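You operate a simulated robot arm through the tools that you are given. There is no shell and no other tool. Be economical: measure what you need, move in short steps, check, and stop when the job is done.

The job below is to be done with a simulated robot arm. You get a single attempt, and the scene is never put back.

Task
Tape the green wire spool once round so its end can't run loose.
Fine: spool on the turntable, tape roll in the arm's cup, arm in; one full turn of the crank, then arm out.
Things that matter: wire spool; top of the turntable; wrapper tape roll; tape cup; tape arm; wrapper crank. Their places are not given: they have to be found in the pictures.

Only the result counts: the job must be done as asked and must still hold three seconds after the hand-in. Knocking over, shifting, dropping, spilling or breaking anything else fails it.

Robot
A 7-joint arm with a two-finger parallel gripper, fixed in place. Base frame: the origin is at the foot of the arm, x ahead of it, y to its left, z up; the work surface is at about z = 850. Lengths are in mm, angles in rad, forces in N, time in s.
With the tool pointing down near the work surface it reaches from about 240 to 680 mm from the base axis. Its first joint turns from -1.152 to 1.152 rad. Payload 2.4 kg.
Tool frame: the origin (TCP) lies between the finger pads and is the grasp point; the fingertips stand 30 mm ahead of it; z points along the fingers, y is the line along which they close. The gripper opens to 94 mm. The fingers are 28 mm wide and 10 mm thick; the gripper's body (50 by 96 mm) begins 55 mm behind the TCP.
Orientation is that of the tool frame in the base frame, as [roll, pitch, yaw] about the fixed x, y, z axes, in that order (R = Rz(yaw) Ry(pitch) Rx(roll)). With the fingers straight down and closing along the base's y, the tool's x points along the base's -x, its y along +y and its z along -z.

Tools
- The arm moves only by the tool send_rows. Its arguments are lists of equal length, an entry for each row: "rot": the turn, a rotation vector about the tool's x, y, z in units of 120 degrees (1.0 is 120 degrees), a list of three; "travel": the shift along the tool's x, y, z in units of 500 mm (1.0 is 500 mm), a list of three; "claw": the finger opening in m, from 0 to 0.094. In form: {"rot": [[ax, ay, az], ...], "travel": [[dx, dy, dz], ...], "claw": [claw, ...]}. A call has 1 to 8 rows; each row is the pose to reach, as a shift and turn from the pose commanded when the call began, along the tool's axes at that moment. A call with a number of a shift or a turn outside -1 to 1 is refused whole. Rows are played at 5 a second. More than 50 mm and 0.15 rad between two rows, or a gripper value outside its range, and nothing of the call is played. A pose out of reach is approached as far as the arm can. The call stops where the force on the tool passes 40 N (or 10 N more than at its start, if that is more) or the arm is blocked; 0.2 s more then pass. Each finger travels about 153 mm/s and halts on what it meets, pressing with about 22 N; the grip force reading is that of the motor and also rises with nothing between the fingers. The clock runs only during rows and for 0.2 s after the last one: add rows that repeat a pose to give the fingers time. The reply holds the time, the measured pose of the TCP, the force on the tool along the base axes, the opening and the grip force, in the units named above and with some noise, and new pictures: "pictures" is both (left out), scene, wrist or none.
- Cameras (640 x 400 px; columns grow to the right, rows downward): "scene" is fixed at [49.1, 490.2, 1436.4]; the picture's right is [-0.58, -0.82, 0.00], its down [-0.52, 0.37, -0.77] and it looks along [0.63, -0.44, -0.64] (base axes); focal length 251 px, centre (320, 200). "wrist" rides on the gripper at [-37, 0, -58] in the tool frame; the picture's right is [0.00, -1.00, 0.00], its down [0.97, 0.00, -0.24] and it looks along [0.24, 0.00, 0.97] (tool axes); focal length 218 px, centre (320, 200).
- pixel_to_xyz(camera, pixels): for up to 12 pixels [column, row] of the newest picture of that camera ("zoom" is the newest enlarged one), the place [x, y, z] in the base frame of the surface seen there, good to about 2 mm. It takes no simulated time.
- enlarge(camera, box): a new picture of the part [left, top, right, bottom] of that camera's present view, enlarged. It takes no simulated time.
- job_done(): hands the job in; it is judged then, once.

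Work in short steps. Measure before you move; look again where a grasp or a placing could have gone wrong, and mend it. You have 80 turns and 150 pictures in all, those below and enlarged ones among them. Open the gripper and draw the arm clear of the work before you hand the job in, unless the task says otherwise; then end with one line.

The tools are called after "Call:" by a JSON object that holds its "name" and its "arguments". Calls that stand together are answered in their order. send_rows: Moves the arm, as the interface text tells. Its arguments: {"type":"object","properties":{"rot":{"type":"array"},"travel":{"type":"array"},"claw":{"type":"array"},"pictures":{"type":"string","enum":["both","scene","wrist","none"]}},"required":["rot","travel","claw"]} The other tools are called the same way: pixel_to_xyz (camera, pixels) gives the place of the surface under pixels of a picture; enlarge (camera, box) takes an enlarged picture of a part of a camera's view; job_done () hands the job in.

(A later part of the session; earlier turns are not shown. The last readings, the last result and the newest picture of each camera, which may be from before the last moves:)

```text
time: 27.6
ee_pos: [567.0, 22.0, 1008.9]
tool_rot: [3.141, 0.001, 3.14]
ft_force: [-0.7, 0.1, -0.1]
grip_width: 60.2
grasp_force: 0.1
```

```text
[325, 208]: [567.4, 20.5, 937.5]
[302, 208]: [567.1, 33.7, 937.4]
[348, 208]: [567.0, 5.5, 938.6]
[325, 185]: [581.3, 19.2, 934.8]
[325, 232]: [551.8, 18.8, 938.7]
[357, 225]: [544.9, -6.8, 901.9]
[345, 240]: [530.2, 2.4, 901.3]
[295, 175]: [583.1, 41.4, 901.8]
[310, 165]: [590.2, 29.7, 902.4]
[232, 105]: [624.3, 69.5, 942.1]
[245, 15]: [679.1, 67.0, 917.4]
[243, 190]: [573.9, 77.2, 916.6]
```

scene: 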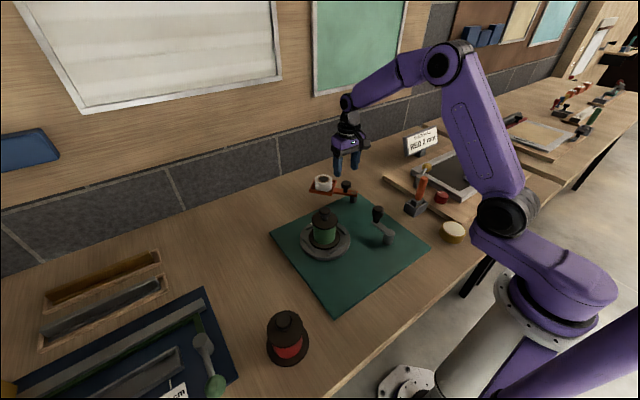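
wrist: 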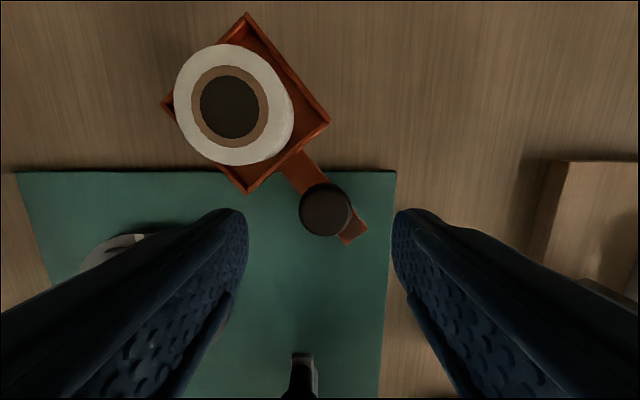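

Knob centre (567,19.5), top 938. I lower to TCP z 940 and grip it.

Call:
{"name": "send_rows", "arguments": {"rot": [[0, 0, 0], [0, 0, 0], [0, 0, 0], [0, 0, 0], [0, 0, 0]], "travel": [[-0.002, -0.001, 0.07], [-0.002, -0.001, 0.14], [-0.002, -0.001, 0.14], [-0.002, -0.001, 0.14], [-0.002, -0.001, 0.14]], "claw": [0.06, 0.06, 0.018, 0.018, 0.018], "pictures": "wrist"}}

```text
time: 28.8
ee_pos: [566.5, 19.0, 941.3]
tool_rot: [3.14, 0.001, 3.14]
ft_force: [-9.4, -11.3, 22.6]
grip_width: 33.6
grasp_force: 45.2
```

wrist: 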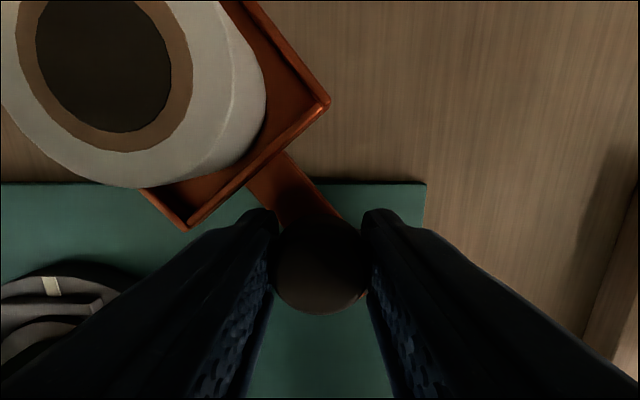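

Forces are raised (Fz 23 N), perhaps from the head's shape. I ease up 3 mm and read again.

Call:
{"name": "send_rows", "arguments": {"rot": [[0, 0, 0], [0, 0, 0]], "travel": [[0, 0, -0.006], [0, 0, -0.006]], "claw": [0.025, 0.025], "pictures": "none"}}

Call:
{"name": "enlarge", "arguments": {"camera": "scene", "box": [300, 150, 390, 220]}}

```text
time: 29.4
ee_pos: [566.6, 19.2, 941.6]
tool_rot: [-3.141, -0.002, -3.141]
ft_force: [4.4, -10.0, -20.6]
grip_width: 33.9
grasp_force: 45.3
```

```text
5.71 times, centred on (345, 185) of scene
```

zoom: 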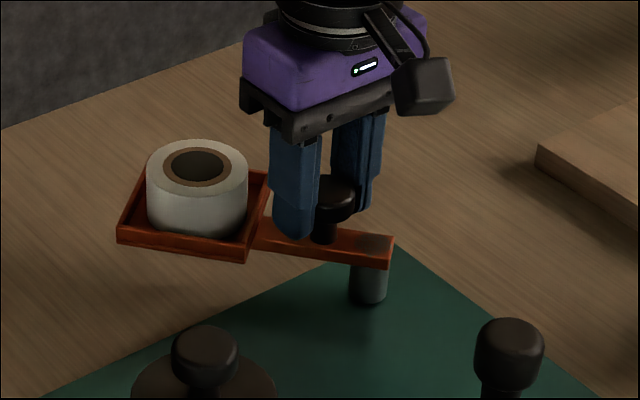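

The fingers hold the knob firmly (no slip). I start the swing: 30° about the pivot (540.5,-0.5), turning the tool with it.

Call:
{"name": "send_rows", "arguments": {"rot": [[0, 0, 0], [0, 0, -0.0625], [0, 0, -0.125], [0, 0, -0.1875], [0, 0, -0.25], [0, 0, -0.25]], "travel": [[0, 0, 0.003], [0.0057, 0.0066, 0.003], [0.0122, 0.0124, 0.003], [0.0193, 0.0172, 0.003], [0.0271, 0.0211, 0.003], [0.0271, 0.0211, 0.003]], "claw": [0.025, 0.025, 0.025, 0.025, 0.025, 0.025]}}

```text
time: 30.8
ee_pos: [553.0, 30.0, 940.9]
tool_rot: [-3.139, 0.005, -2.613]
ft_force: [4.6, -0.4, 7.9]
grip_width: 33.9
grasp_force: 44.7
```

scene: 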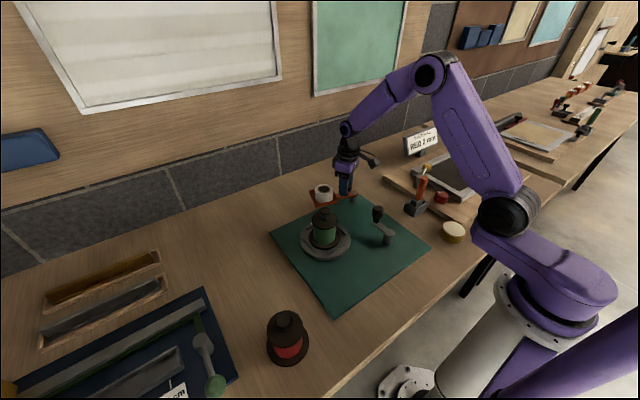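
wrist: 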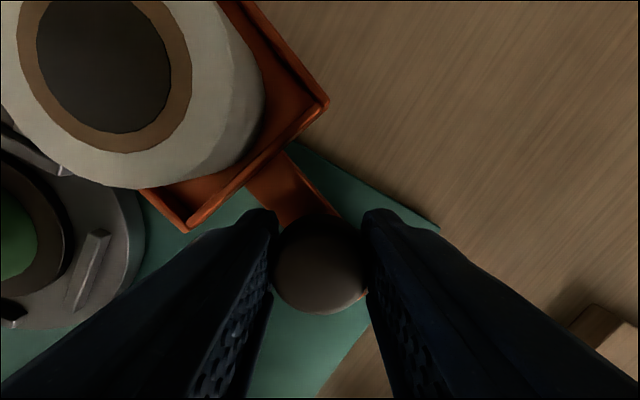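

The arm follows at low force. By symmetry the same tool-frame rows continue it; I go 45° more, to about 75° in total.

Call:
{"name": "send_rows", "arguments": {"rot": [[0, 0, -0.0625], [0, 0, -0.125], [0, 0, -0.1875], [0, 0, -0.25], [0, 0, -0.3125], [0, 0, -0.375], [0, 0, -0.375]], "travel": [[0.0057, 0.0066, 0], [0.0122, 0.0124, 0], [0.0193, 0.0172, 0], [0.0271, 0.0211, 0], [0.0353, 0.024, 0], [0.0438, 0.0258, 0], [0.0438, 0.0258, 0]], "claw": [0.025, 0.025, 0.025, 0.025, 0.025, 0.025, 0.025]}}

Call:
{"name": "enlarge", "arguments": {"camera": "scene", "box": [270, 150, 400, 270]}}

```text
time: 32.3
ee_pos: [533.0, 28.5, 941.3]
tool_rot: [-3.123, 0.006, -1.834]
ft_force: [8.8, 0.1, -9.1]
grip_width: 33.3
grasp_force: 44.9
stopped in row 7: the force on the tool passed its limit (the readings are from after the stop); the commanded pose is now the measured one
```

scene: 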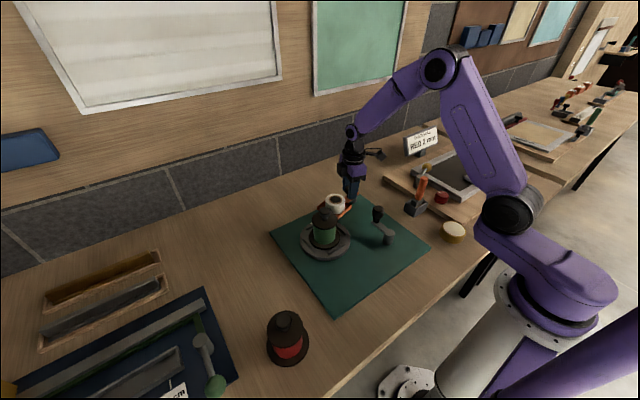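
wrist: 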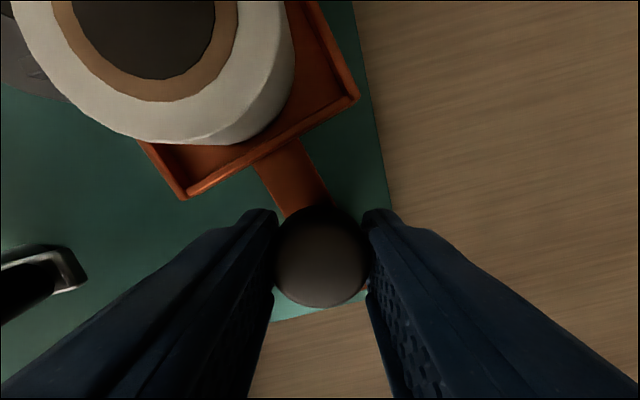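

```text
3.33 times, centred on (335, 210) of scene
```

zoom: 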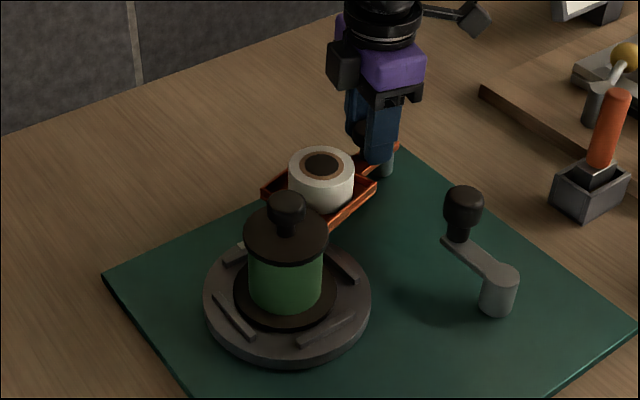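

The force limit stopped the swing near its end, knob now at about (533,29). I open the fingers and rise to see where the arm points.

Call:
{"name": "send_rows", "arguments": {"rot": [[0, 0, 0], [0, 0, 0], [0, 0, 0], [0, 0, 0], [0, 0, 0]], "travel": [[0, 0, 0], [0, 0, 0], [0, 0, -0.06], [0, 0, -0.15], [0, 0, -0.24]], "claw": [0.055, 0.055, 0.055, 0.055, 0.055]}}

Call:
{"name": "enlarge", "arguments": {"camera": "scene", "box": [270, 150, 400, 270]}}

```text
time: 33.5
ee_pos: [528.0, 27.4, 1063.3]
tool_rot: [-3.125, 0.005, -1.834]
ft_force: [-0.8, -0.5, 1.4]
grip_width: 54.8
grasp_force: 0.0
```

scene: 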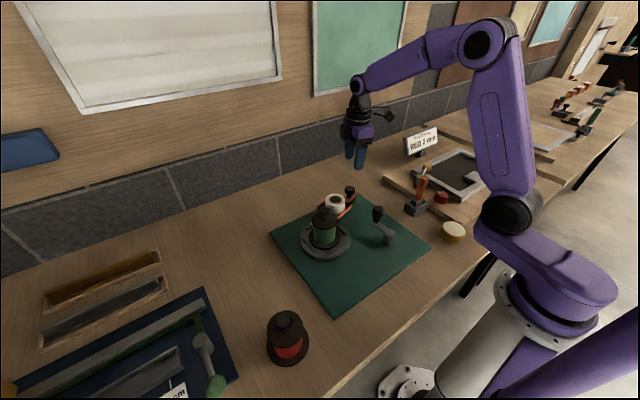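
wrist: 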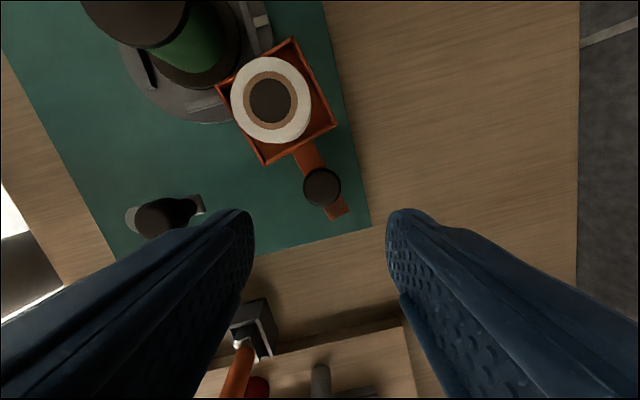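

```text
3.33 times, centred on (335, 210) of scene
```

zoom: 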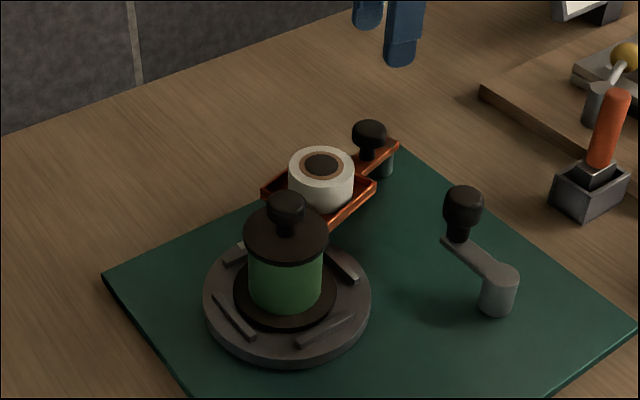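

I measure the tray and bar to get the arm angle.

Call:
{"name": "pixel_to_xyz", "arguments": {"camera": "wrist", "pixels": [[322, 187], [293, 40], [219, 87], [263, 165], [336, 123], [268, 100], [337, 212], [305, 152], [265, 20], [200, 105], [350, 212], [325, 217]]}}

```text
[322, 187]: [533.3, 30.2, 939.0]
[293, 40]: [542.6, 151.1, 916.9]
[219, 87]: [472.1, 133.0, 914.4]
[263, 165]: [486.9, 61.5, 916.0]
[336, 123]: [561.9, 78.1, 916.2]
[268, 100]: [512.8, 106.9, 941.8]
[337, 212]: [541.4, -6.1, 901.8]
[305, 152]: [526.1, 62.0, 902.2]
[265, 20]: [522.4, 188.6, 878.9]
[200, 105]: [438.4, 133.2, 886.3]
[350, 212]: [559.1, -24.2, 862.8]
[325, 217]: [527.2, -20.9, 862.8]
```

The tray centre (515,106) lies at about 103° from the pivot, 64° in, blocked there by a firm stop: the arm is in. Next I go above the crank knob, level the tool, and turn it back to about ψ=-60° so I can turn the crank in strokes.

Call:
{"name": "send_rows", "arguments": {"rot": [[-0.0089, 0, 0], [-0.0089, 0, 0], [-0.0089, 0, 0], [-0.0089, 0, 0]], "travel": [[0.011, 0.066, 0], [0.022, 0.133, 0], [0.033, 0.2, 0], [0.0446, 0.2656, 0]], "claw": [0.06, 0.06, 0.06, 0.06], "pictures": "none"}}

Call:
{"name": "send_rows", "arguments": {"rot": [[0, 0, 0.07], [0, 0, 0.14], [0, 0, 0.21], [0, 0, 0.28], [0, 0, 0.35], [0, 0, 0.42], [0, 0, 0.49], [0, 0, 0.56]], "travel": [[0, 0, 0], [0, 0, 0], [0, 0, 0], [0, 0, 0], [0, 0, 0], [0, 0, 0], [0, 0, 0], [0, 0, 0]], "claw": [0.06, 0.06, 0.06, 0.06, 0.06, 0.06, 0.06, 0.06], "pictures": "none"}}

Call:
{"name": "send_rows", "arguments": {"rot": [[0, 0, 0.07], [0, 0, 0.14], [0, 0, 0.21], [0, 0, 0.28], [0, 0, 0.35], [0, 0, 0.42], [0, 0, 0.49], [0, 0, 0.56]], "travel": [[0, 0, 0], [0, 0, 0], [0, 0, 0], [0, 0, 0], [0, 0, 0], [0, 0, 0], [0, 0, 0], [0, 0, 0]], "claw": [0.06, 0.06, 0.06, 0.06, 0.06, 0.06, 0.06, 0.06]}}

```text
time: 34.5
ee_pos: [393.4, 40.3, 1060.5]
tool_rot: [3.141, 0.005, -1.835]
ft_force: [0.5, 0.2, -0.6]
grip_width: 60.0
grasp_force: 0.1
```

```text
time: 36.3
ee_pos: [395.2, 42.4, 1060.5]
tool_rot: [3.137, 0.0, -3.009]
ft_force: [0.0, 0.5, -0.7]
grip_width: 60.1
grasp_force: 0.1
```

```text
time: 38.1
ee_pos: [396.3, 42.4, 1059.7]
tool_rot: [3.137, -0.007, 2.1]
ft_force: [1.2, 0.4, -0.5]
grip_width: 60.0
grasp_force: 0.1
```

scene: 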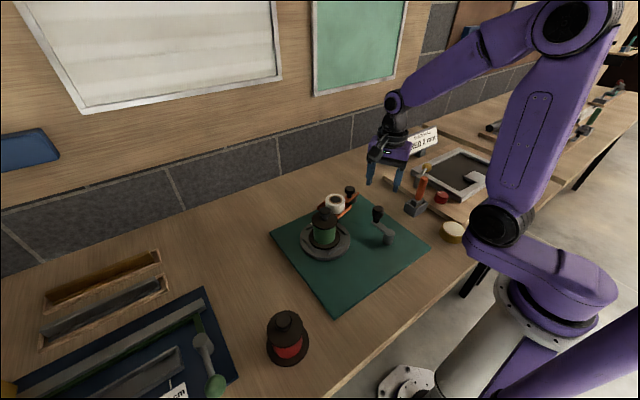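
wrist: 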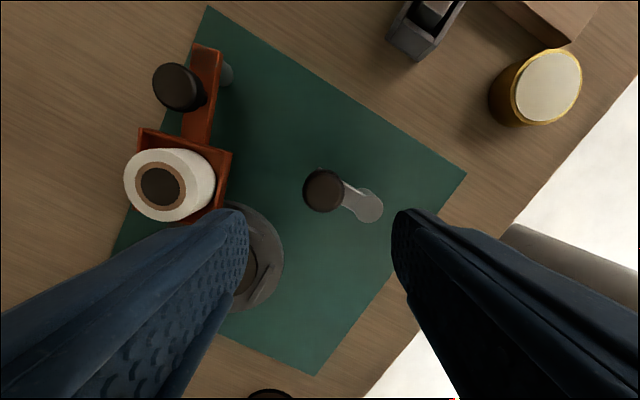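

The yaw is reachable. I measure the crank knob at (323,190) and its hub at (369,205).

Call:
{"name": "pixel_to_xyz", "arguments": {"camera": "wrist", "pixels": [[323, 190], [304, 190], [343, 190], [323, 171], [323, 210], [369, 205], [384, 205], [369, 222], [369, 190], [355, 195]]}}

Call:
{"name": "enlarge", "arguments": {"camera": "wrist", "box": [290, 150, 400, 240]}}

```text
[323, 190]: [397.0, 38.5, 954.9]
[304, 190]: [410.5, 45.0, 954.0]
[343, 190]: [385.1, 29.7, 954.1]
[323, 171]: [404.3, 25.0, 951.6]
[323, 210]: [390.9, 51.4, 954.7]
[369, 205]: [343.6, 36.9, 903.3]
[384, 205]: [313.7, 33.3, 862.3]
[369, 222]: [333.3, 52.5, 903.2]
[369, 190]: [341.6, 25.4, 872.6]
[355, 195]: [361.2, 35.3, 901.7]
```

```text
4.44 times, centred on (345, 195) of wrist
```

zoom: 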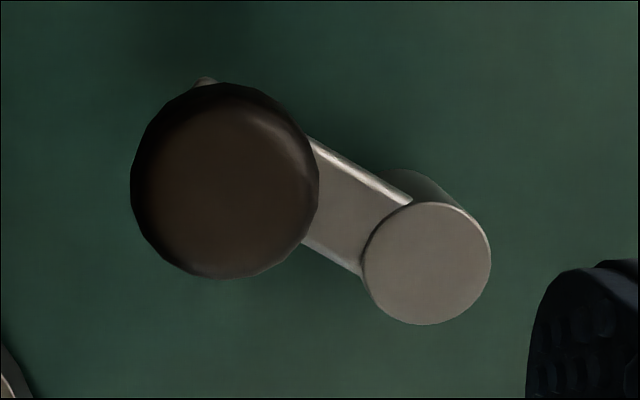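

Call:
{"name": "pixel_to_xyz", "arguments": {"camera": "zoom", "pixels": [[427, 264], [368, 264], [486, 264], [427, 208], [427, 320], [225, 180], [135, 180], [315, 180], [225, 90], [225, 272]]}}

```text
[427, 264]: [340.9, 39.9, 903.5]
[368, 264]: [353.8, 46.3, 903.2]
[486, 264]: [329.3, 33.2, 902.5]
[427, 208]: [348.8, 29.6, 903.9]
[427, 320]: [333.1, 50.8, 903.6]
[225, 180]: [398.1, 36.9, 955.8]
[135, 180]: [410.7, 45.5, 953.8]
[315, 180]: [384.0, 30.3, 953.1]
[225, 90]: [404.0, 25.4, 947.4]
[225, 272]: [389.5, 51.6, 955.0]
```

Crank hub is (341,40) and the knob (397,38), radius 56. I lower to TCP z 952 and grip.

Call:
{"name": "send_rows", "arguments": {"rot": [[0, 0, 0], [0, 0, 0], [0, 0, 0], [0, 0, 0], [0, 0, 0], [0, 0, 0]], "travel": [[-0.008, 0, 0.08], [-0.008, 0, 0.16], [-0.008, 0, 0.216], [-0.008, 0, 0.216], [-0.008, 0, 0.216], [-0.008, 0, 0.216]], "claw": [0.06, 0.06, 0.06, 0.024, 0.024, 0.024]}}

```text
time: 39.5
ee_pos: [395.4, 38.7, 951.1]
tool_rot: [-3.14, -0.008, 2.103]
ft_force: [-23.0, -7.3, -7.9]
grip_width: 33.4
grasp_force: 45.3
```

scene: 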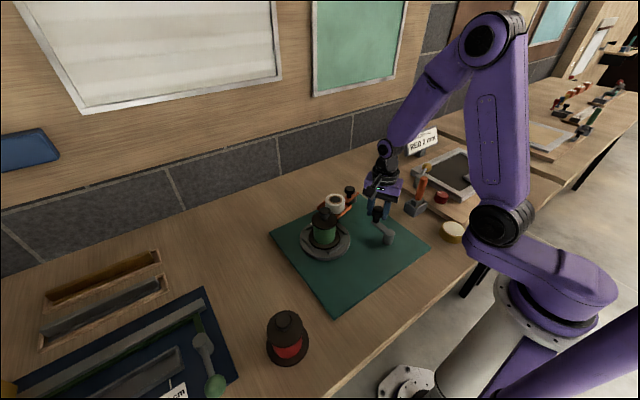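
wrist: 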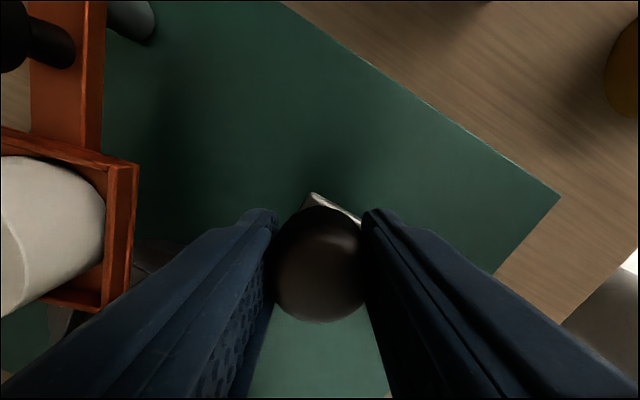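

Fx of -23 N says the command is about 1.6 mm too far along x; I correct that and turn the crank 60° anticlockwise, with the tool turning along.

Call:
{"name": "send_rows", "arguments": {"rot": [[0, 0, -0.0667], [0, 0, -0.1333], [0, 0, -0.2], [0, 0, -0.2667], [0, 0, -0.3333], [0, 0, -0.4], [0, 0, -0.4667], [0, 0, -0.5]], "travel": [[0.0142, 0.0038, 0], [0.0286, 0.009, 0], [0.0434, 0.012, 0], [0.0586, 0.013, 0], [0.0737, 0.0119, 0], [0.0886, 0.0086, 0], [0.1028, 0.0034, 0], [0.1096, 0, 0]], "claw": [0.024, 0.024, 0.024, 0.024, 0.024, 0.024, 0.024, 0.024]}}

```text
time: 39.9
ee_pos: [396.0, 38.0, 952.1]
tool_rot: [-3.136, -0.007, 2.187]
ft_force: [-1.2, -6.1, 1.7]
grip_width: 33.2
grasp_force: 45.2
stopped in row 1: the force on the tool passed its limit (the readings are from after the stop); the commanded pose is now the measured one
```

scene: 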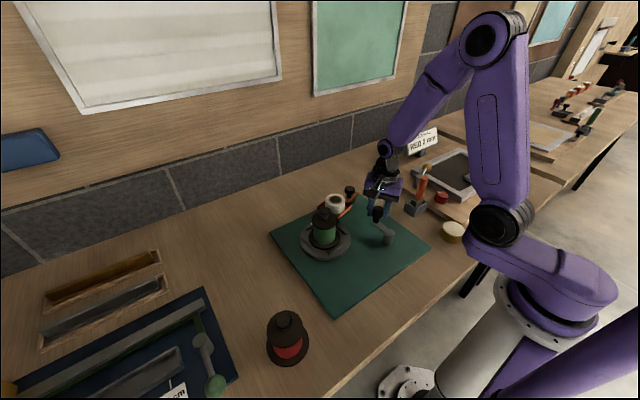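
wrist: 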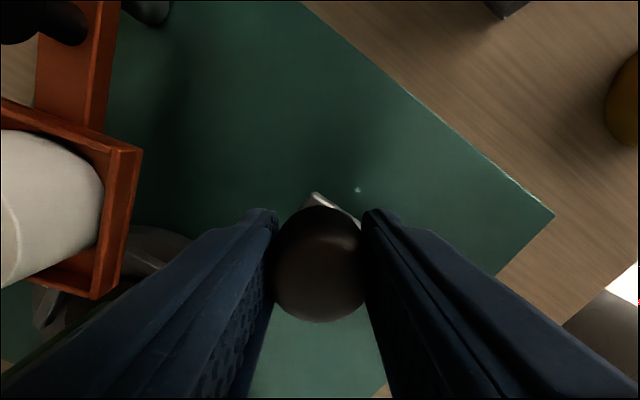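

The knob did not move: it appears blocked anticlockwise. I test a small clockwise turn of 12°.

Call:
{"name": "send_rows", "arguments": {"rot": [[0, 0, 0.0333], [0, 0, 0.0667], [0, 0, 0.1], [0, 0, 0.1]], "travel": [[-0.0059, -0.0049, 0], [-0.0115, -0.0101, 0], [-0.0167, -0.0158, 0], [-0.0167, -0.0158, 0]], "claw": [0.024, 0.024, 0.024, 0.024], "pictures": "wrist"}}

```text
time: 40.9
ee_pos: [394.2, 28.7, 951.2]
tool_rot: [-3.138, -0.006, 1.977]
ft_force: [-5.5, 3.1, 13.0]
grip_width: 33.3
grasp_force: 45.4
```

wrist: 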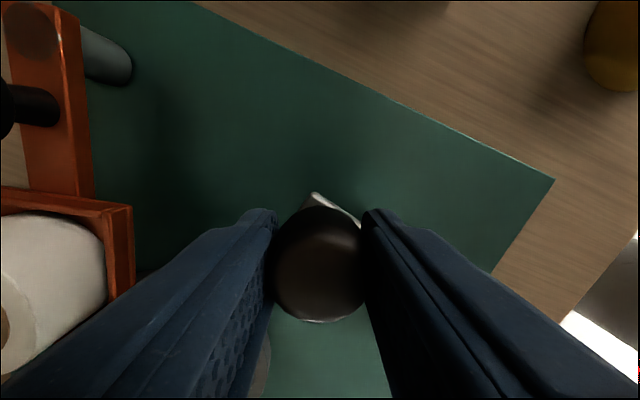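

The crank turns freely clockwise. I release, rise 50 mm and rotate the tool round to about ψ=+68° to begin long clockwise strokes.

Call:
{"name": "send_rows", "arguments": {"rot": [[0, 0, 0], [0, 0, 0], [0, 0, 0], [0, 0, -0.07], [0, 0, -0.14], [0, 0, -0.21], [0, 0, -0.28], [0, 0, -0.35]], "travel": [[0, 0, 0], [0, 0, 0], [0, 0, -0.06], [0, 0, -0.1], [0, 0, -0.1], [0, 0, -0.1], [0, 0, -0.1], [0, 0, -0.1]], "claw": [0.06, 0.06, 0.06, 0.06, 0.06, 0.06, 0.06, 0.06], "pictures": "none"}}

Call:
{"name": "send_rows", "arguments": {"rot": [[0, 0, -0.07], [0, 0, -0.14], [0, 0, -0.21], [0, 0, -0.28], [0, 0, -0.35], [0, 0, -0.42], [0, 0, -0.49], [0, 0, -0.56]], "travel": [[0, 0, 0], [0, 0, 0], [0, 0, 0], [0, 0, 0], [0, 0, 0], [0, 0, 0], [0, 0, 0], [0, 0, 0]], "claw": [0.06, 0.06, 0.06, 0.06, 0.06, 0.06, 0.06, 0.06], "pictures": "none"}}

Call:
{"name": "send_rows", "arguments": {"rot": [[0, 0, -0.07], [0, 0, -0.14], [0, 0, -0.21], [0, 0, -0.21]], "travel": [[0, 0, 0], [0, 0, 0], [0, 0, 0], [0, 0, 0]], "claw": [0.06, 0.06, 0.06, 0.06]}}

```text
time: 42.7
ee_pos: [395.7, 28.8, 1002.6]
tool_rot: [-3.142, -0.007, 2.717]
ft_force: [-0.3, -0.1, -0.2]
grip_width: 59.9
grasp_force: 0.1
```

```text
time: 44.5
ee_pos: [393.9, 27.7, 1001.9]
tool_rot: [3.134, -0.005, -2.398]
ft_force: [-0.2, -0.4, 0.3]
grip_width: 59.9
grasp_force: 0.1
```

```text
time: 45.5
ee_pos: [393.5, 28.1, 1002.5]
tool_rot: [3.135, 0.0, -1.956]
ft_force: [-0.6, -0.5, 0.4]
grip_width: 59.9
grasp_force: 0.0
```

scene: 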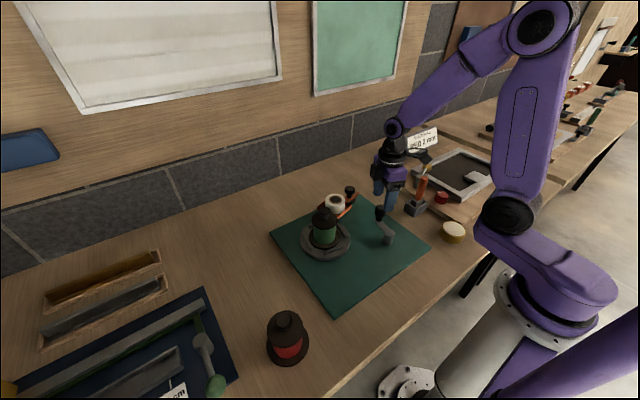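
wrist: 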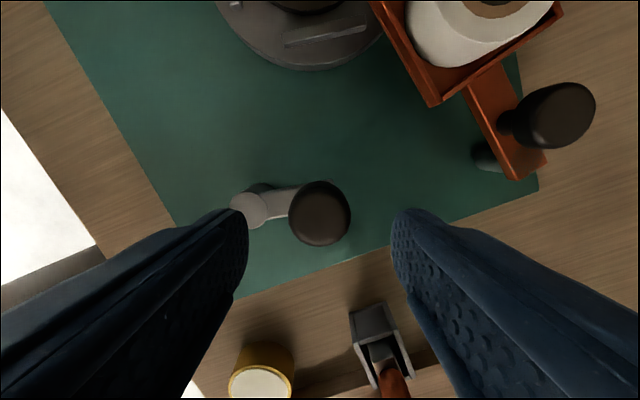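

ψ is now about +68°. I measure the knob at (320,213) and the hub at (249,210).

Call:
{"name": "pixel_to_xyz", "arguments": {"camera": "wrist", "pixels": [[320, 213], [291, 213], [349, 213], [320, 184], [320, 242], [249, 210], [233, 210], [264, 214], [249, 225]]}}

Call:
{"name": "pixel_to_xyz", "arguments": {"camera": "scene", "pixels": [[389, 234], [389, 239], [383, 236], [394, 237]]}}

```text
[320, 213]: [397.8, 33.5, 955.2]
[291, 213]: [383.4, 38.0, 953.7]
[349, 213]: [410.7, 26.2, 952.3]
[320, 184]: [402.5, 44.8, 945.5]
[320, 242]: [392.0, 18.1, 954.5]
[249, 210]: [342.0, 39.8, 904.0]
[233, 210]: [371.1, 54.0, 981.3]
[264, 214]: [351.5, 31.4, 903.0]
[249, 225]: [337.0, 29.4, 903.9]
```

```text
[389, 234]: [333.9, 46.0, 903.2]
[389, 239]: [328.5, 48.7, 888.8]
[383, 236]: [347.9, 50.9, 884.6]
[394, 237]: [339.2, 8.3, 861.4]
```

The knob sits at (397,32), turned only about 6°. I centre on it, lower 50 mm and grip.

Call:
{"name": "send_rows", "arguments": {"rot": [[0, 0, 0], [0, 0, 0], [0, 0, 0], [0, 0, 0], [0, 0, 0]], "travel": [[-0.0086, -0.0026, 0.04], [-0.0086, -0.0026, 0.1], [-0.0086, -0.0026, 0.1], [-0.0086, -0.0026, 0.1], [-0.0086, -0.0026, 0.1]], "claw": [0.06, 0.06, 0.024, 0.024, 0.024], "pictures": "none"}}

```text
time: 46.7
ee_pos: [395.1, 31.2, 951.4]
tool_rot: [3.131, 0.0, -1.959]
ft_force: [-9.5, 1.1, 7.4]
grip_width: 33.7
grasp_force: 44.7
```

Gripped with low force. I turn the crank 60° clockwise, the tool turning with it.

Call:
{"name": "send_rows", "arguments": {"rot": [[0, 0, 0.0667], [0, 0, 0.1333], [0, 0, 0.2], [0, 0, 0.2667], [0, 0, 0.3333], [0, 0, 0.4], [0, 0, 0.4667], [0, 0, 0.5]], "travel": [[0.0158, -0.0012, 0], [0.0313, -0.0014, 0], [0.0466, 0.0005, 0], [0.0616, 0.0045, 0], [0.076, 0.0106, 0], [0.0892, 0.0186, 0], [0.1012, 0.0282, 0], [0.1068, 0.0337, 0]], "claw": [0.024, 0.024, 0.024, 0.024, 0.024, 0.024, 0.024, 0.024]}}

```text
time: 48.5
ee_pos: [360.4, -11.7, 953.2]
tool_rot: [3.138, -0.007, -3.009]
ft_force: [0.5, 3.9, -27.9]
grip_width: 33.1
grasp_force: 45.3
```

scene: 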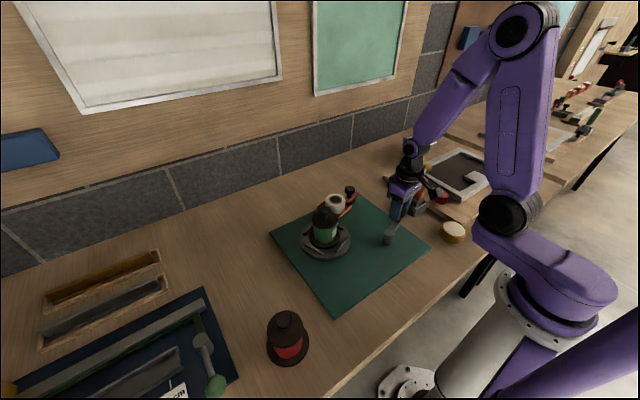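
wrist: 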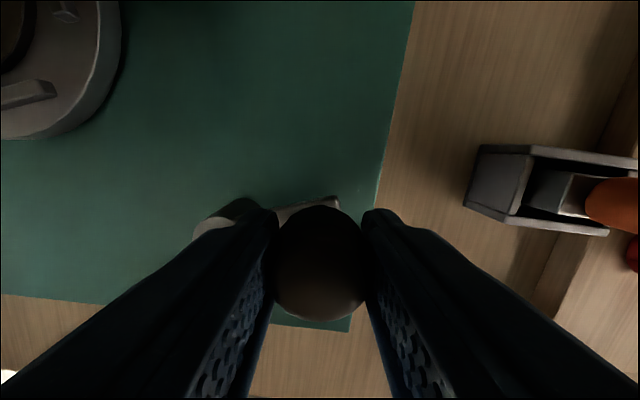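

The crank follows. I check the clearance to the orange-handled device seen at wrist (600,200), and the hub.

Call:
{"name": "pixel_to_xyz", "arguments": {"camera": "wrist", "pixels": [[600, 200], [570, 190], [480, 205], [635, 255], [60, 12]]}}

Call:
{"name": "enlarge", "arguments": {"camera": "scene", "box": [290, 160, 450, 270]}}

```text
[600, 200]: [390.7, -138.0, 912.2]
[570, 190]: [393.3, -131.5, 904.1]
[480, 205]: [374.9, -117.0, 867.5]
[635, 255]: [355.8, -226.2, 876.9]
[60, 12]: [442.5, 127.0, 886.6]
```

```text
3.64 times, centred on (370, 215) of scene
```

zoom: 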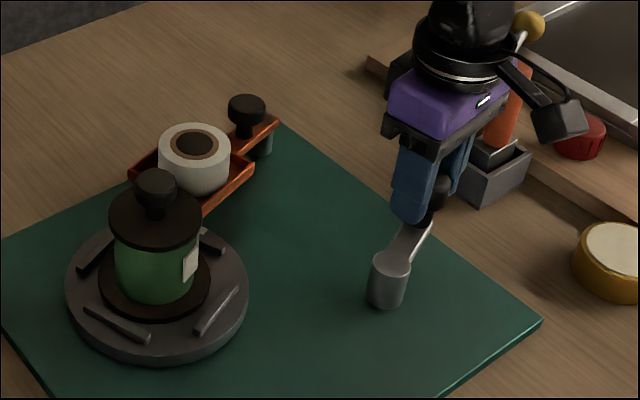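

A strip of tape shows on the spool, so the winding works; the device is at y<-115, clear. I continue another 60° clockwise with the same rows, z eased 1.5 mm down.

Call:
{"name": "send_rows", "arguments": {"rot": [[0, 0, 0.0667], [0, 0, 0.1333], [0, 0, 0.2], [0, 0, 0.2667], [0, 0, 0.3333], [0, 0, 0.4], [0, 0, 0.4667], [0, 0, 0.5]], "travel": [[0.0153, -0.0024, 0.003], [0.0308, -0.0027, 0.003], [0.0462, -0.0008, 0.003], [0.0611, 0.0032, 0.003], [0.0754, 0.0092, 0.003], [0.0887, 0.0172, 0.003], [0.1007, 0.027, 0.003], [0.1062, 0.0324, 0.003]], "claw": [0.024, 0.024, 0.024, 0.024, 0.024, 0.024, 0.024, 0.024]}}

```text
time: 49.3
ee_pos: [344.6, -14.2, 951.3]
tool_rot: [-3.14, 0.004, 2.911]
ft_force: [0.7, -8.7, -2.3]
grip_width: 33.4
grasp_force: 45.1
stopped in row 4: the force on the tool passed its limit (the readings are from after the stop); the commanded pose is now the measured one
```

scene: 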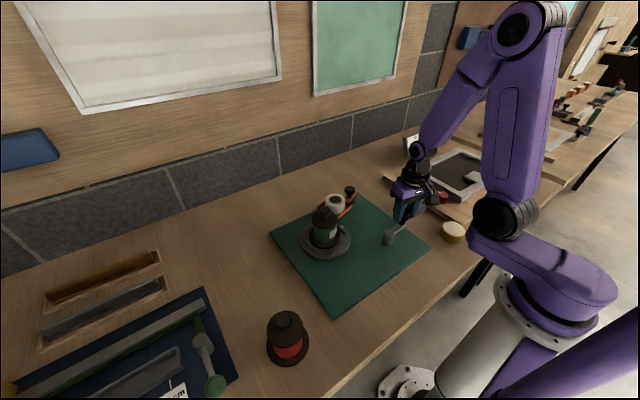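
wrist: 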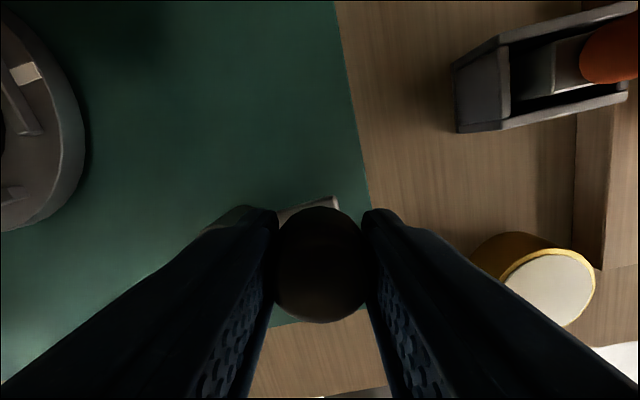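

A force trip at about -86°, likely from a small radius mismatch; the command was reset to the measured pose. I continue in 6° rows from here.

Call:
{"name": "send_rows", "arguments": {"rot": [[0, 0, 0.05], [0, 0, 0.1], [0, 0, 0.15], [0, 0, 0.2], [0, 0, 0.25], [0, 0, 0.3]], "travel": [[0.011, -0.0027, 0], [0.0223, -0.0043, 0], [0.0336, -0.0047, 0], [0.045, -0.004, 0], [0.0562, -0.002, 0], [0.067, 0.0011, 0]], "claw": [0.024, 0.024, 0.024, 0.024, 0.024, 0.024]}}

```text
time: 50.7
ee_pos: [309.1, -5.9, 952.0]
tool_rot: [3.14, -0.002, 2.283]
ft_force: [-15.8, -25.4, -14.2]
grip_width: 33.4
grasp_force: 44.9
```

scene: 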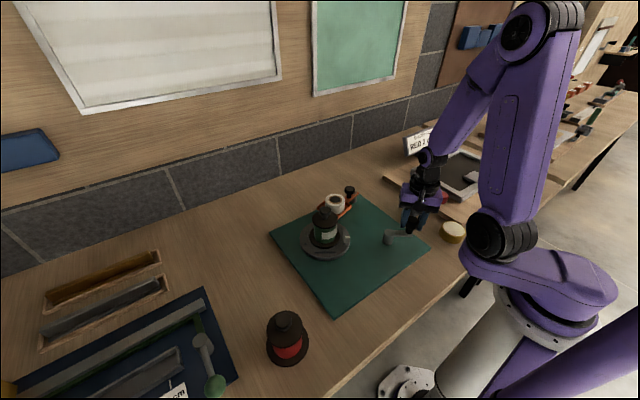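
wrist: 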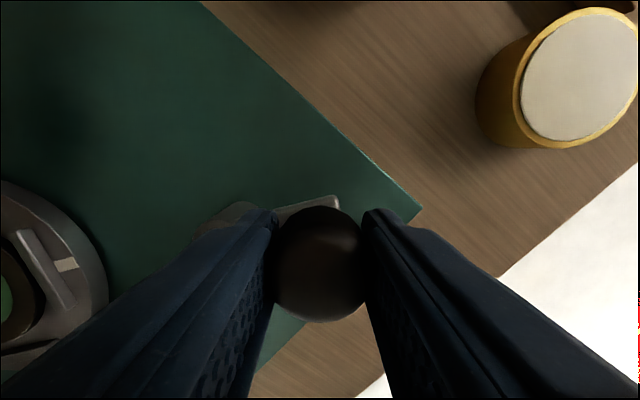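

The knob is at (309,-6), about -125°. I release, rise, and rotate the tool back 120° for the next stroke.

Call:
{"name": "send_rows", "arguments": {"rot": [[0, 0, 0], [0, 0, 0], [0, 0, 0], [0, 0, -0.07], [0, 0, -0.14], [0, 0, -0.21], [0, 0, -0.28], [0, 0, -0.35]], "travel": [[0, 0, 0], [0, 0, 0], [0, 0, -0.06], [0, 0, -0.1], [0, 0, -0.1], [0, 0, -0.1], [0, 0, -0.1], [0, 0, -0.1]], "claw": [0.06, 0.06, 0.06, 0.06, 0.06, 0.06, 0.06, 0.06], "pictures": "none"}}

Call:
{"name": "send_rows", "arguments": {"rot": [[0, 0, -0.07], [0, 0, -0.14], [0, 0, -0.21], [0, 0, -0.28], [0, 0, -0.35], [0, 0, -0.42], [0, 0, -0.49], [0, 0, -0.56]], "travel": [[0, 0, 0], [0, 0, 0], [0, 0, 0], [0, 0, 0], [0, 0, 0], [0, 0, 0], [0, 0, 0], [0, 0, 0]], "claw": [0.06, 0.06, 0.06, 0.06, 0.06, 0.06, 0.06, 0.06], "pictures": "none"}}

Call:
{"name": "send_rows", "arguments": {"rot": [[0, 0, -0.06], [0, 0, -0.12], [0, 0, -0.12]], "travel": [[0, 0, 0], [0, 0, 0], [0, 0, 0]], "claw": [0.06, 0.06, 0.06]}}

```text
time: 52.5
ee_pos: [311.3, -4.6, 1001.7]
tool_rot: [3.141, 0.004, 3.022]
ft_force: [0.2, 0.1, 0.4]
grip_width: 60.3
grasp_force: 0.2
```

```text
time: 54.3
ee_pos: [312.5, -5.1, 1001.4]
tool_rot: [-3.138, 0.001, -2.09]
ft_force: [0.8, 0.8, -0.3]
grip_width: 59.8
grasp_force: 0.1
```

```text
time: 55.1
ee_pos: [311.3, -5.7, 1001.3]
tool_rot: [-3.139, 0.001, -1.839]
ft_force: [-0.5, -0.4, -0.5]
grip_width: 60.3
grasp_force: 0.0
```

scene: 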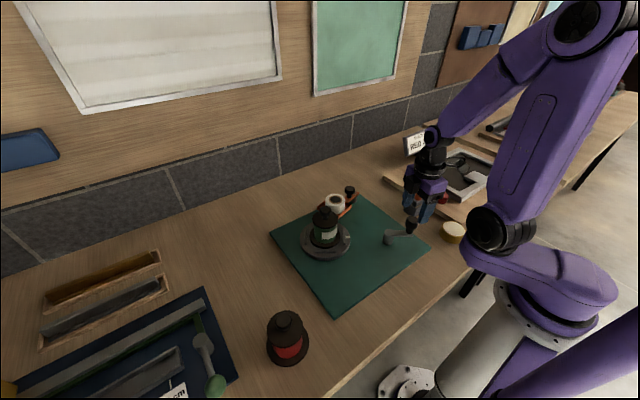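
wrist: 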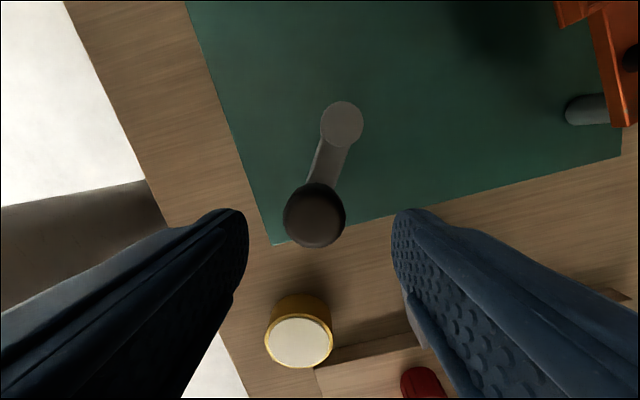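

I measure knob and hub again.

Call:
{"name": "pixel_to_xyz", "arguments": {"camera": "wrist", "pixels": [[315, 213], [286, 213], [344, 213], [315, 185], [315, 245], [342, 125], [321, 125], [363, 125], [342, 102], [342, 147]]}}

```text
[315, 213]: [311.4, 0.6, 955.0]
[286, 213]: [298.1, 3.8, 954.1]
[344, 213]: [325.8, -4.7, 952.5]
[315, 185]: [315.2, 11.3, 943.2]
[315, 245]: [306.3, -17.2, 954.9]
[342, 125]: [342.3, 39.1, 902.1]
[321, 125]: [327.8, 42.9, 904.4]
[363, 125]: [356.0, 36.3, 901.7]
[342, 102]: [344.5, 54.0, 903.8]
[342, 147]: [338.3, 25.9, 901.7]
```

The knob lies about 2 mm off along the closing axis, near (309.5,-4.5). I lower and grip.

Call:
{"name": "send_rows", "arguments": {"rot": [[0, 0, 0], [0, 0, 0], [0, 0, 0], [0, 0, 0], [0, 0, 0]], "travel": [[0, 0.0046, 0.04], [0, 0.0046, 0.1], [0, 0.0046, 0.1], [0, 0.0046, 0.1], [0, 0.0046, 0.1]], "claw": [0.06, 0.06, 0.024, 0.024, 0.024], "pictures": "wrist"}}

```text
time: 56.3
ee_pos: [310.5, -4.4, 949.3]
tool_rot: [-3.138, 0.0, -1.841]
ft_force: [-2.9, -2.4, 8.5]
grip_width: 33.7
grasp_force: 45.5
```

wrist: 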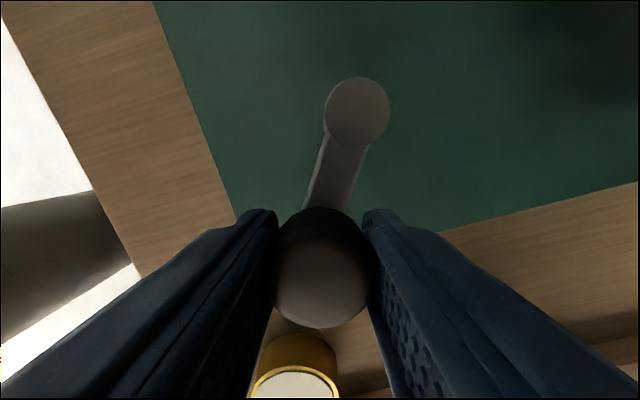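

Gripped with low forces. Next 60° clockwise about the hub (341,40).

Call:
{"name": "send_rows", "arguments": {"rot": [[0, 0, 0.0667], [0, 0, 0.1333], [0, 0, 0.2], [0, 0, 0.2667], [0, 0, 0.3333], [0, 0, 0.4], [0, 0, 0.4667], [0, 0, 0.5]], "travel": [[-0.006, 0.0139, 0], [-0.0139, 0.0268, 0], [-0.0235, 0.0385, 0], [-0.0346, 0.0488, 0], [-0.0471, 0.0574, 0], [-0.0606, 0.0642, 0], [-0.075, 0.069, 0], [-0.0824, 0.0706, 0]], "claw": [0.024, 0.024, 0.024, 0.024, 0.024, 0.024, 0.024, 0.024]}}

```text
time: 58.1
ee_pos: [286.9, 44.6, 951.7]
tool_rot: [-3.141, 0.003, -2.888]
ft_force: [-6.4, -1.7, -18.0]
grip_width: 34.1
grasp_force: 44.8
```

scene: 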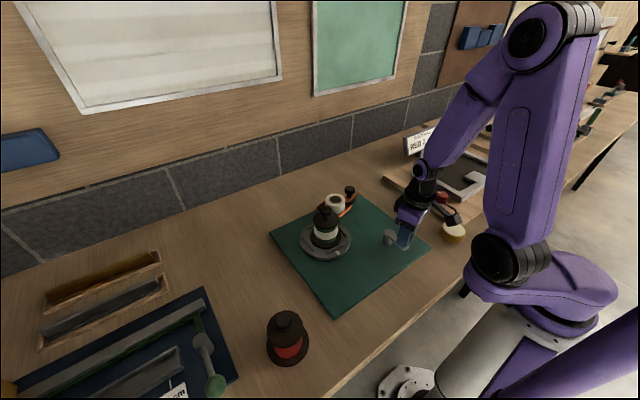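
wrist: 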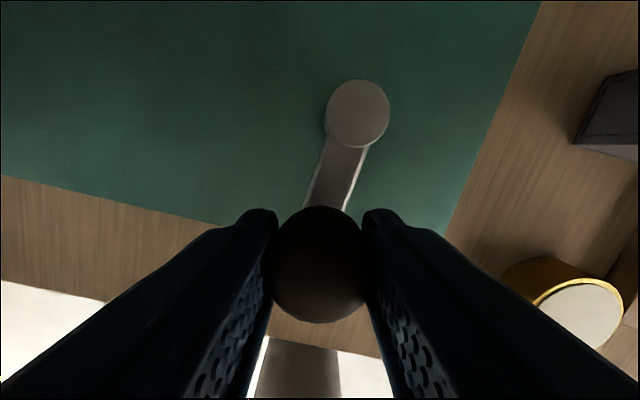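

Tape now covers much of the spool front. The same rows continue another 60°.

Call:
{"name": "send_rows", "arguments": {"rot": [[0, 0, 0.0667], [0, 0, 0.1333], [0, 0, 0.2], [0, 0, 0.2667], [0, 0, 0.3333], [0, 0, 0.4], [0, 0, 0.4667], [0, 0, 0.5]], "travel": [[-0.006, 0.0139, 0.002], [-0.0139, 0.0268, 0.002], [-0.0235, 0.0385, 0.002], [-0.0346, 0.0488, 0.002], [-0.0471, 0.0574, 0.002], [-0.0606, 0.0642, 0.002], [-0.075, 0.069, 0.002], [-0.0824, 0.0706, 0.002]], "claw": [0.024, 0.024, 0.024, 0.024, 0.024, 0.024, 0.024, 0.024]}}

```text
time: 59.9
ee_pos: [317.8, 88.7, 950.4]
tool_rot: [3.14, 0.005, 2.346]
ft_force: [-8.1, 13.7, 17.2]
grip_width: 33.8
grasp_force: 45.5
```

scene: 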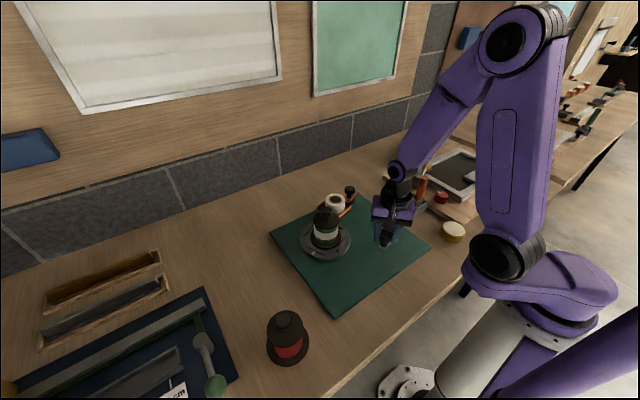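
wrist: 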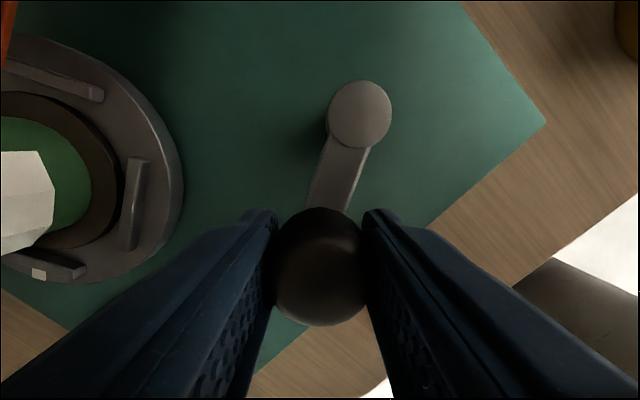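

The knob is at about 116° (-244° overall). I release, rise and turn back for the final stroke.

Call:
{"name": "send_rows", "arguments": {"rot": [[0, 0, 0], [0, 0, 0], [0, 0, 0], [0, 0, -0.07], [0, 0, -0.14], [0, 0, -0.21], [0, 0, -0.28], [0, 0, -0.35]], "travel": [[0, 0, 0], [0, 0, 0], [0, 0, -0.06], [0, 0, -0.1], [0, 0, -0.1], [0, 0, -0.1], [0, 0, -0.1], [0, 0, -0.1]], "claw": [0.06, 0.06, 0.06, 0.06, 0.06, 0.06, 0.06, 0.06], "pictures": "none"}}

Call:
{"name": "send_rows", "arguments": {"rot": [[0, 0, -0.07], [0, 0, -0.14], [0, 0, -0.21], [0, 0, -0.28], [0, 0, -0.35], [0, 0, -0.42], [0, 0, -0.49], [0, 0, -0.56]], "travel": [[0, 0, 0], [0, 0, 0], [0, 0, 0], [0, 0, 0], [0, 0, 0], [0, 0, 0], [0, 0, 0], [0, 0, 0]], "claw": [0.06, 0.06, 0.06, 0.06, 0.06, 0.06, 0.06, 0.06], "pictures": "none"}}

Call:
{"name": "send_rows", "arguments": {"rot": [[0, 0, -0.05], [0, 0, -0.09], [0, 0, -0.09]], "travel": [[0, 0, 0], [0, 0, 0], [0, 0, 0]], "claw": [0.06, 0.06, 0.06]}}

```text
time: 61.7
ee_pos: [318.0, 88.0, 999.7]
tool_rot: [-3.14, 0.004, 3.083]
ft_force: [-0.2, 0.3, -0.4]
grip_width: 59.9
grasp_force: 0.1
```

```text
time: 63.5
ee_pos: [318.2, 87.9, 1001.2]
tool_rot: [-3.137, -0.001, -2.026]
ft_force: [-0.5, -0.2, -0.2]
grip_width: 59.9
grasp_force: 0.1
```

```text
time: 64.3
ee_pos: [318.1, 87.2, 1001.1]
tool_rot: [-3.139, -0.001, -1.84]
ft_force: [-0.8, 0.6, -0.3]
grip_width: 59.9
grasp_force: 0.0
```

scene: 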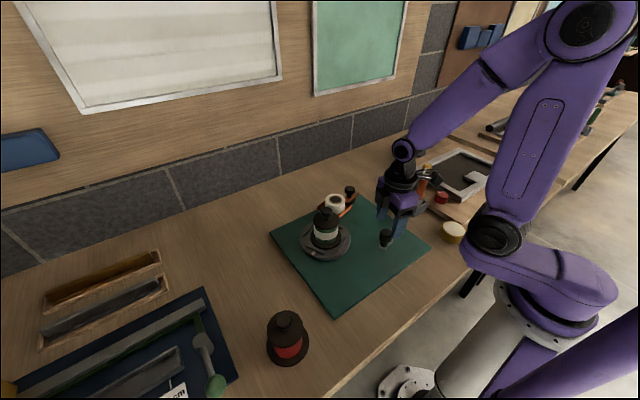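
wrist: 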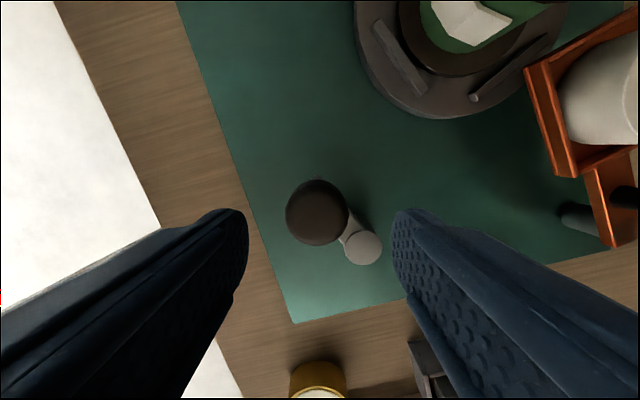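

The knob is centred near (317,212). I lower and grip.

Call:
{"name": "send_rows", "arguments": {"rot": [[0, 0, 0], [0, 0, 0], [0, 0, 0], [0, 0, 0], [0, 0, 0]], "travel": [[0, 0.0025, 0.04], [0, 0.0025, 0.098], [0, 0.0025, 0.098], [0, 0.0025, 0.098], [0, 0.0025, 0.098]], "claw": [0.06, 0.06, 0.024, 0.024, 0.024], "pictures": "wrist"}}

```text
time: 65.5
ee_pos: [317.6, 88.7, 949.8]
tool_rot: [-3.137, 0.0, -1.841]
ft_force: [-4.3, 4.1, 10.0]
grip_width: 33.5
grasp_force: 44.8
```

wrist: 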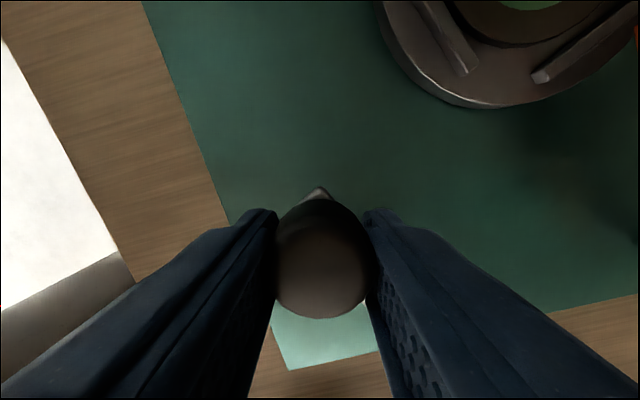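

Forces are low. I turn 60° clockwise again.

Call:
{"name": "send_rows", "arguments": {"rot": [[0, 0, 0.0667], [0, 0, 0.1333], [0, 0, 0.2], [0, 0, 0.2667], [0, 0, 0.3333], [0, 0, 0.4], [0, 0, 0.4667], [0, 0, 0.5]], "travel": [[-0.0092, -0.0119, 0], [-0.0166, -0.025, 0], [-0.0222, -0.039, 0], [-0.0256, -0.0537, 0], [-0.0271, -0.0687, 0], [-0.0264, -0.0838, 0], [-0.0238, -0.0986, 0], [-0.0216, -0.1058, 0]], "claw": [0.024, 0.024, 0.024, 0.024, 0.024, 0.024, 0.024, 0.024]}}

```text
time: 67.3
ee_pos: [371.0, 84.4, 950.8]
tool_rot: [-3.141, 0.002, -2.89]
ft_force: [-4.0, -3.4, -16.0]
grip_width: 33.2
grasp_force: 44.9
```

scene: 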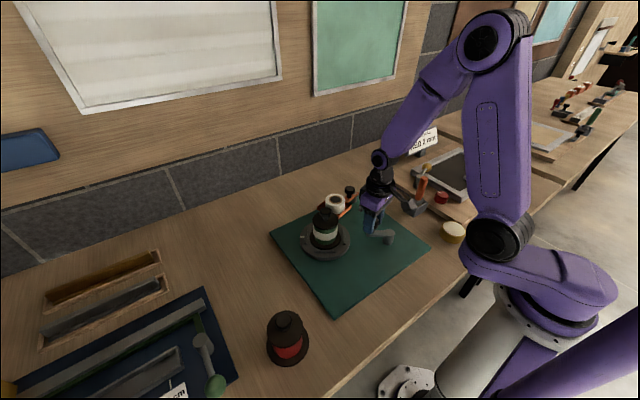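
wrist: 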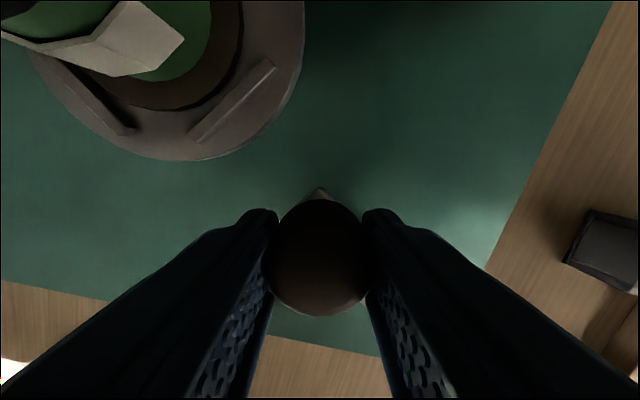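

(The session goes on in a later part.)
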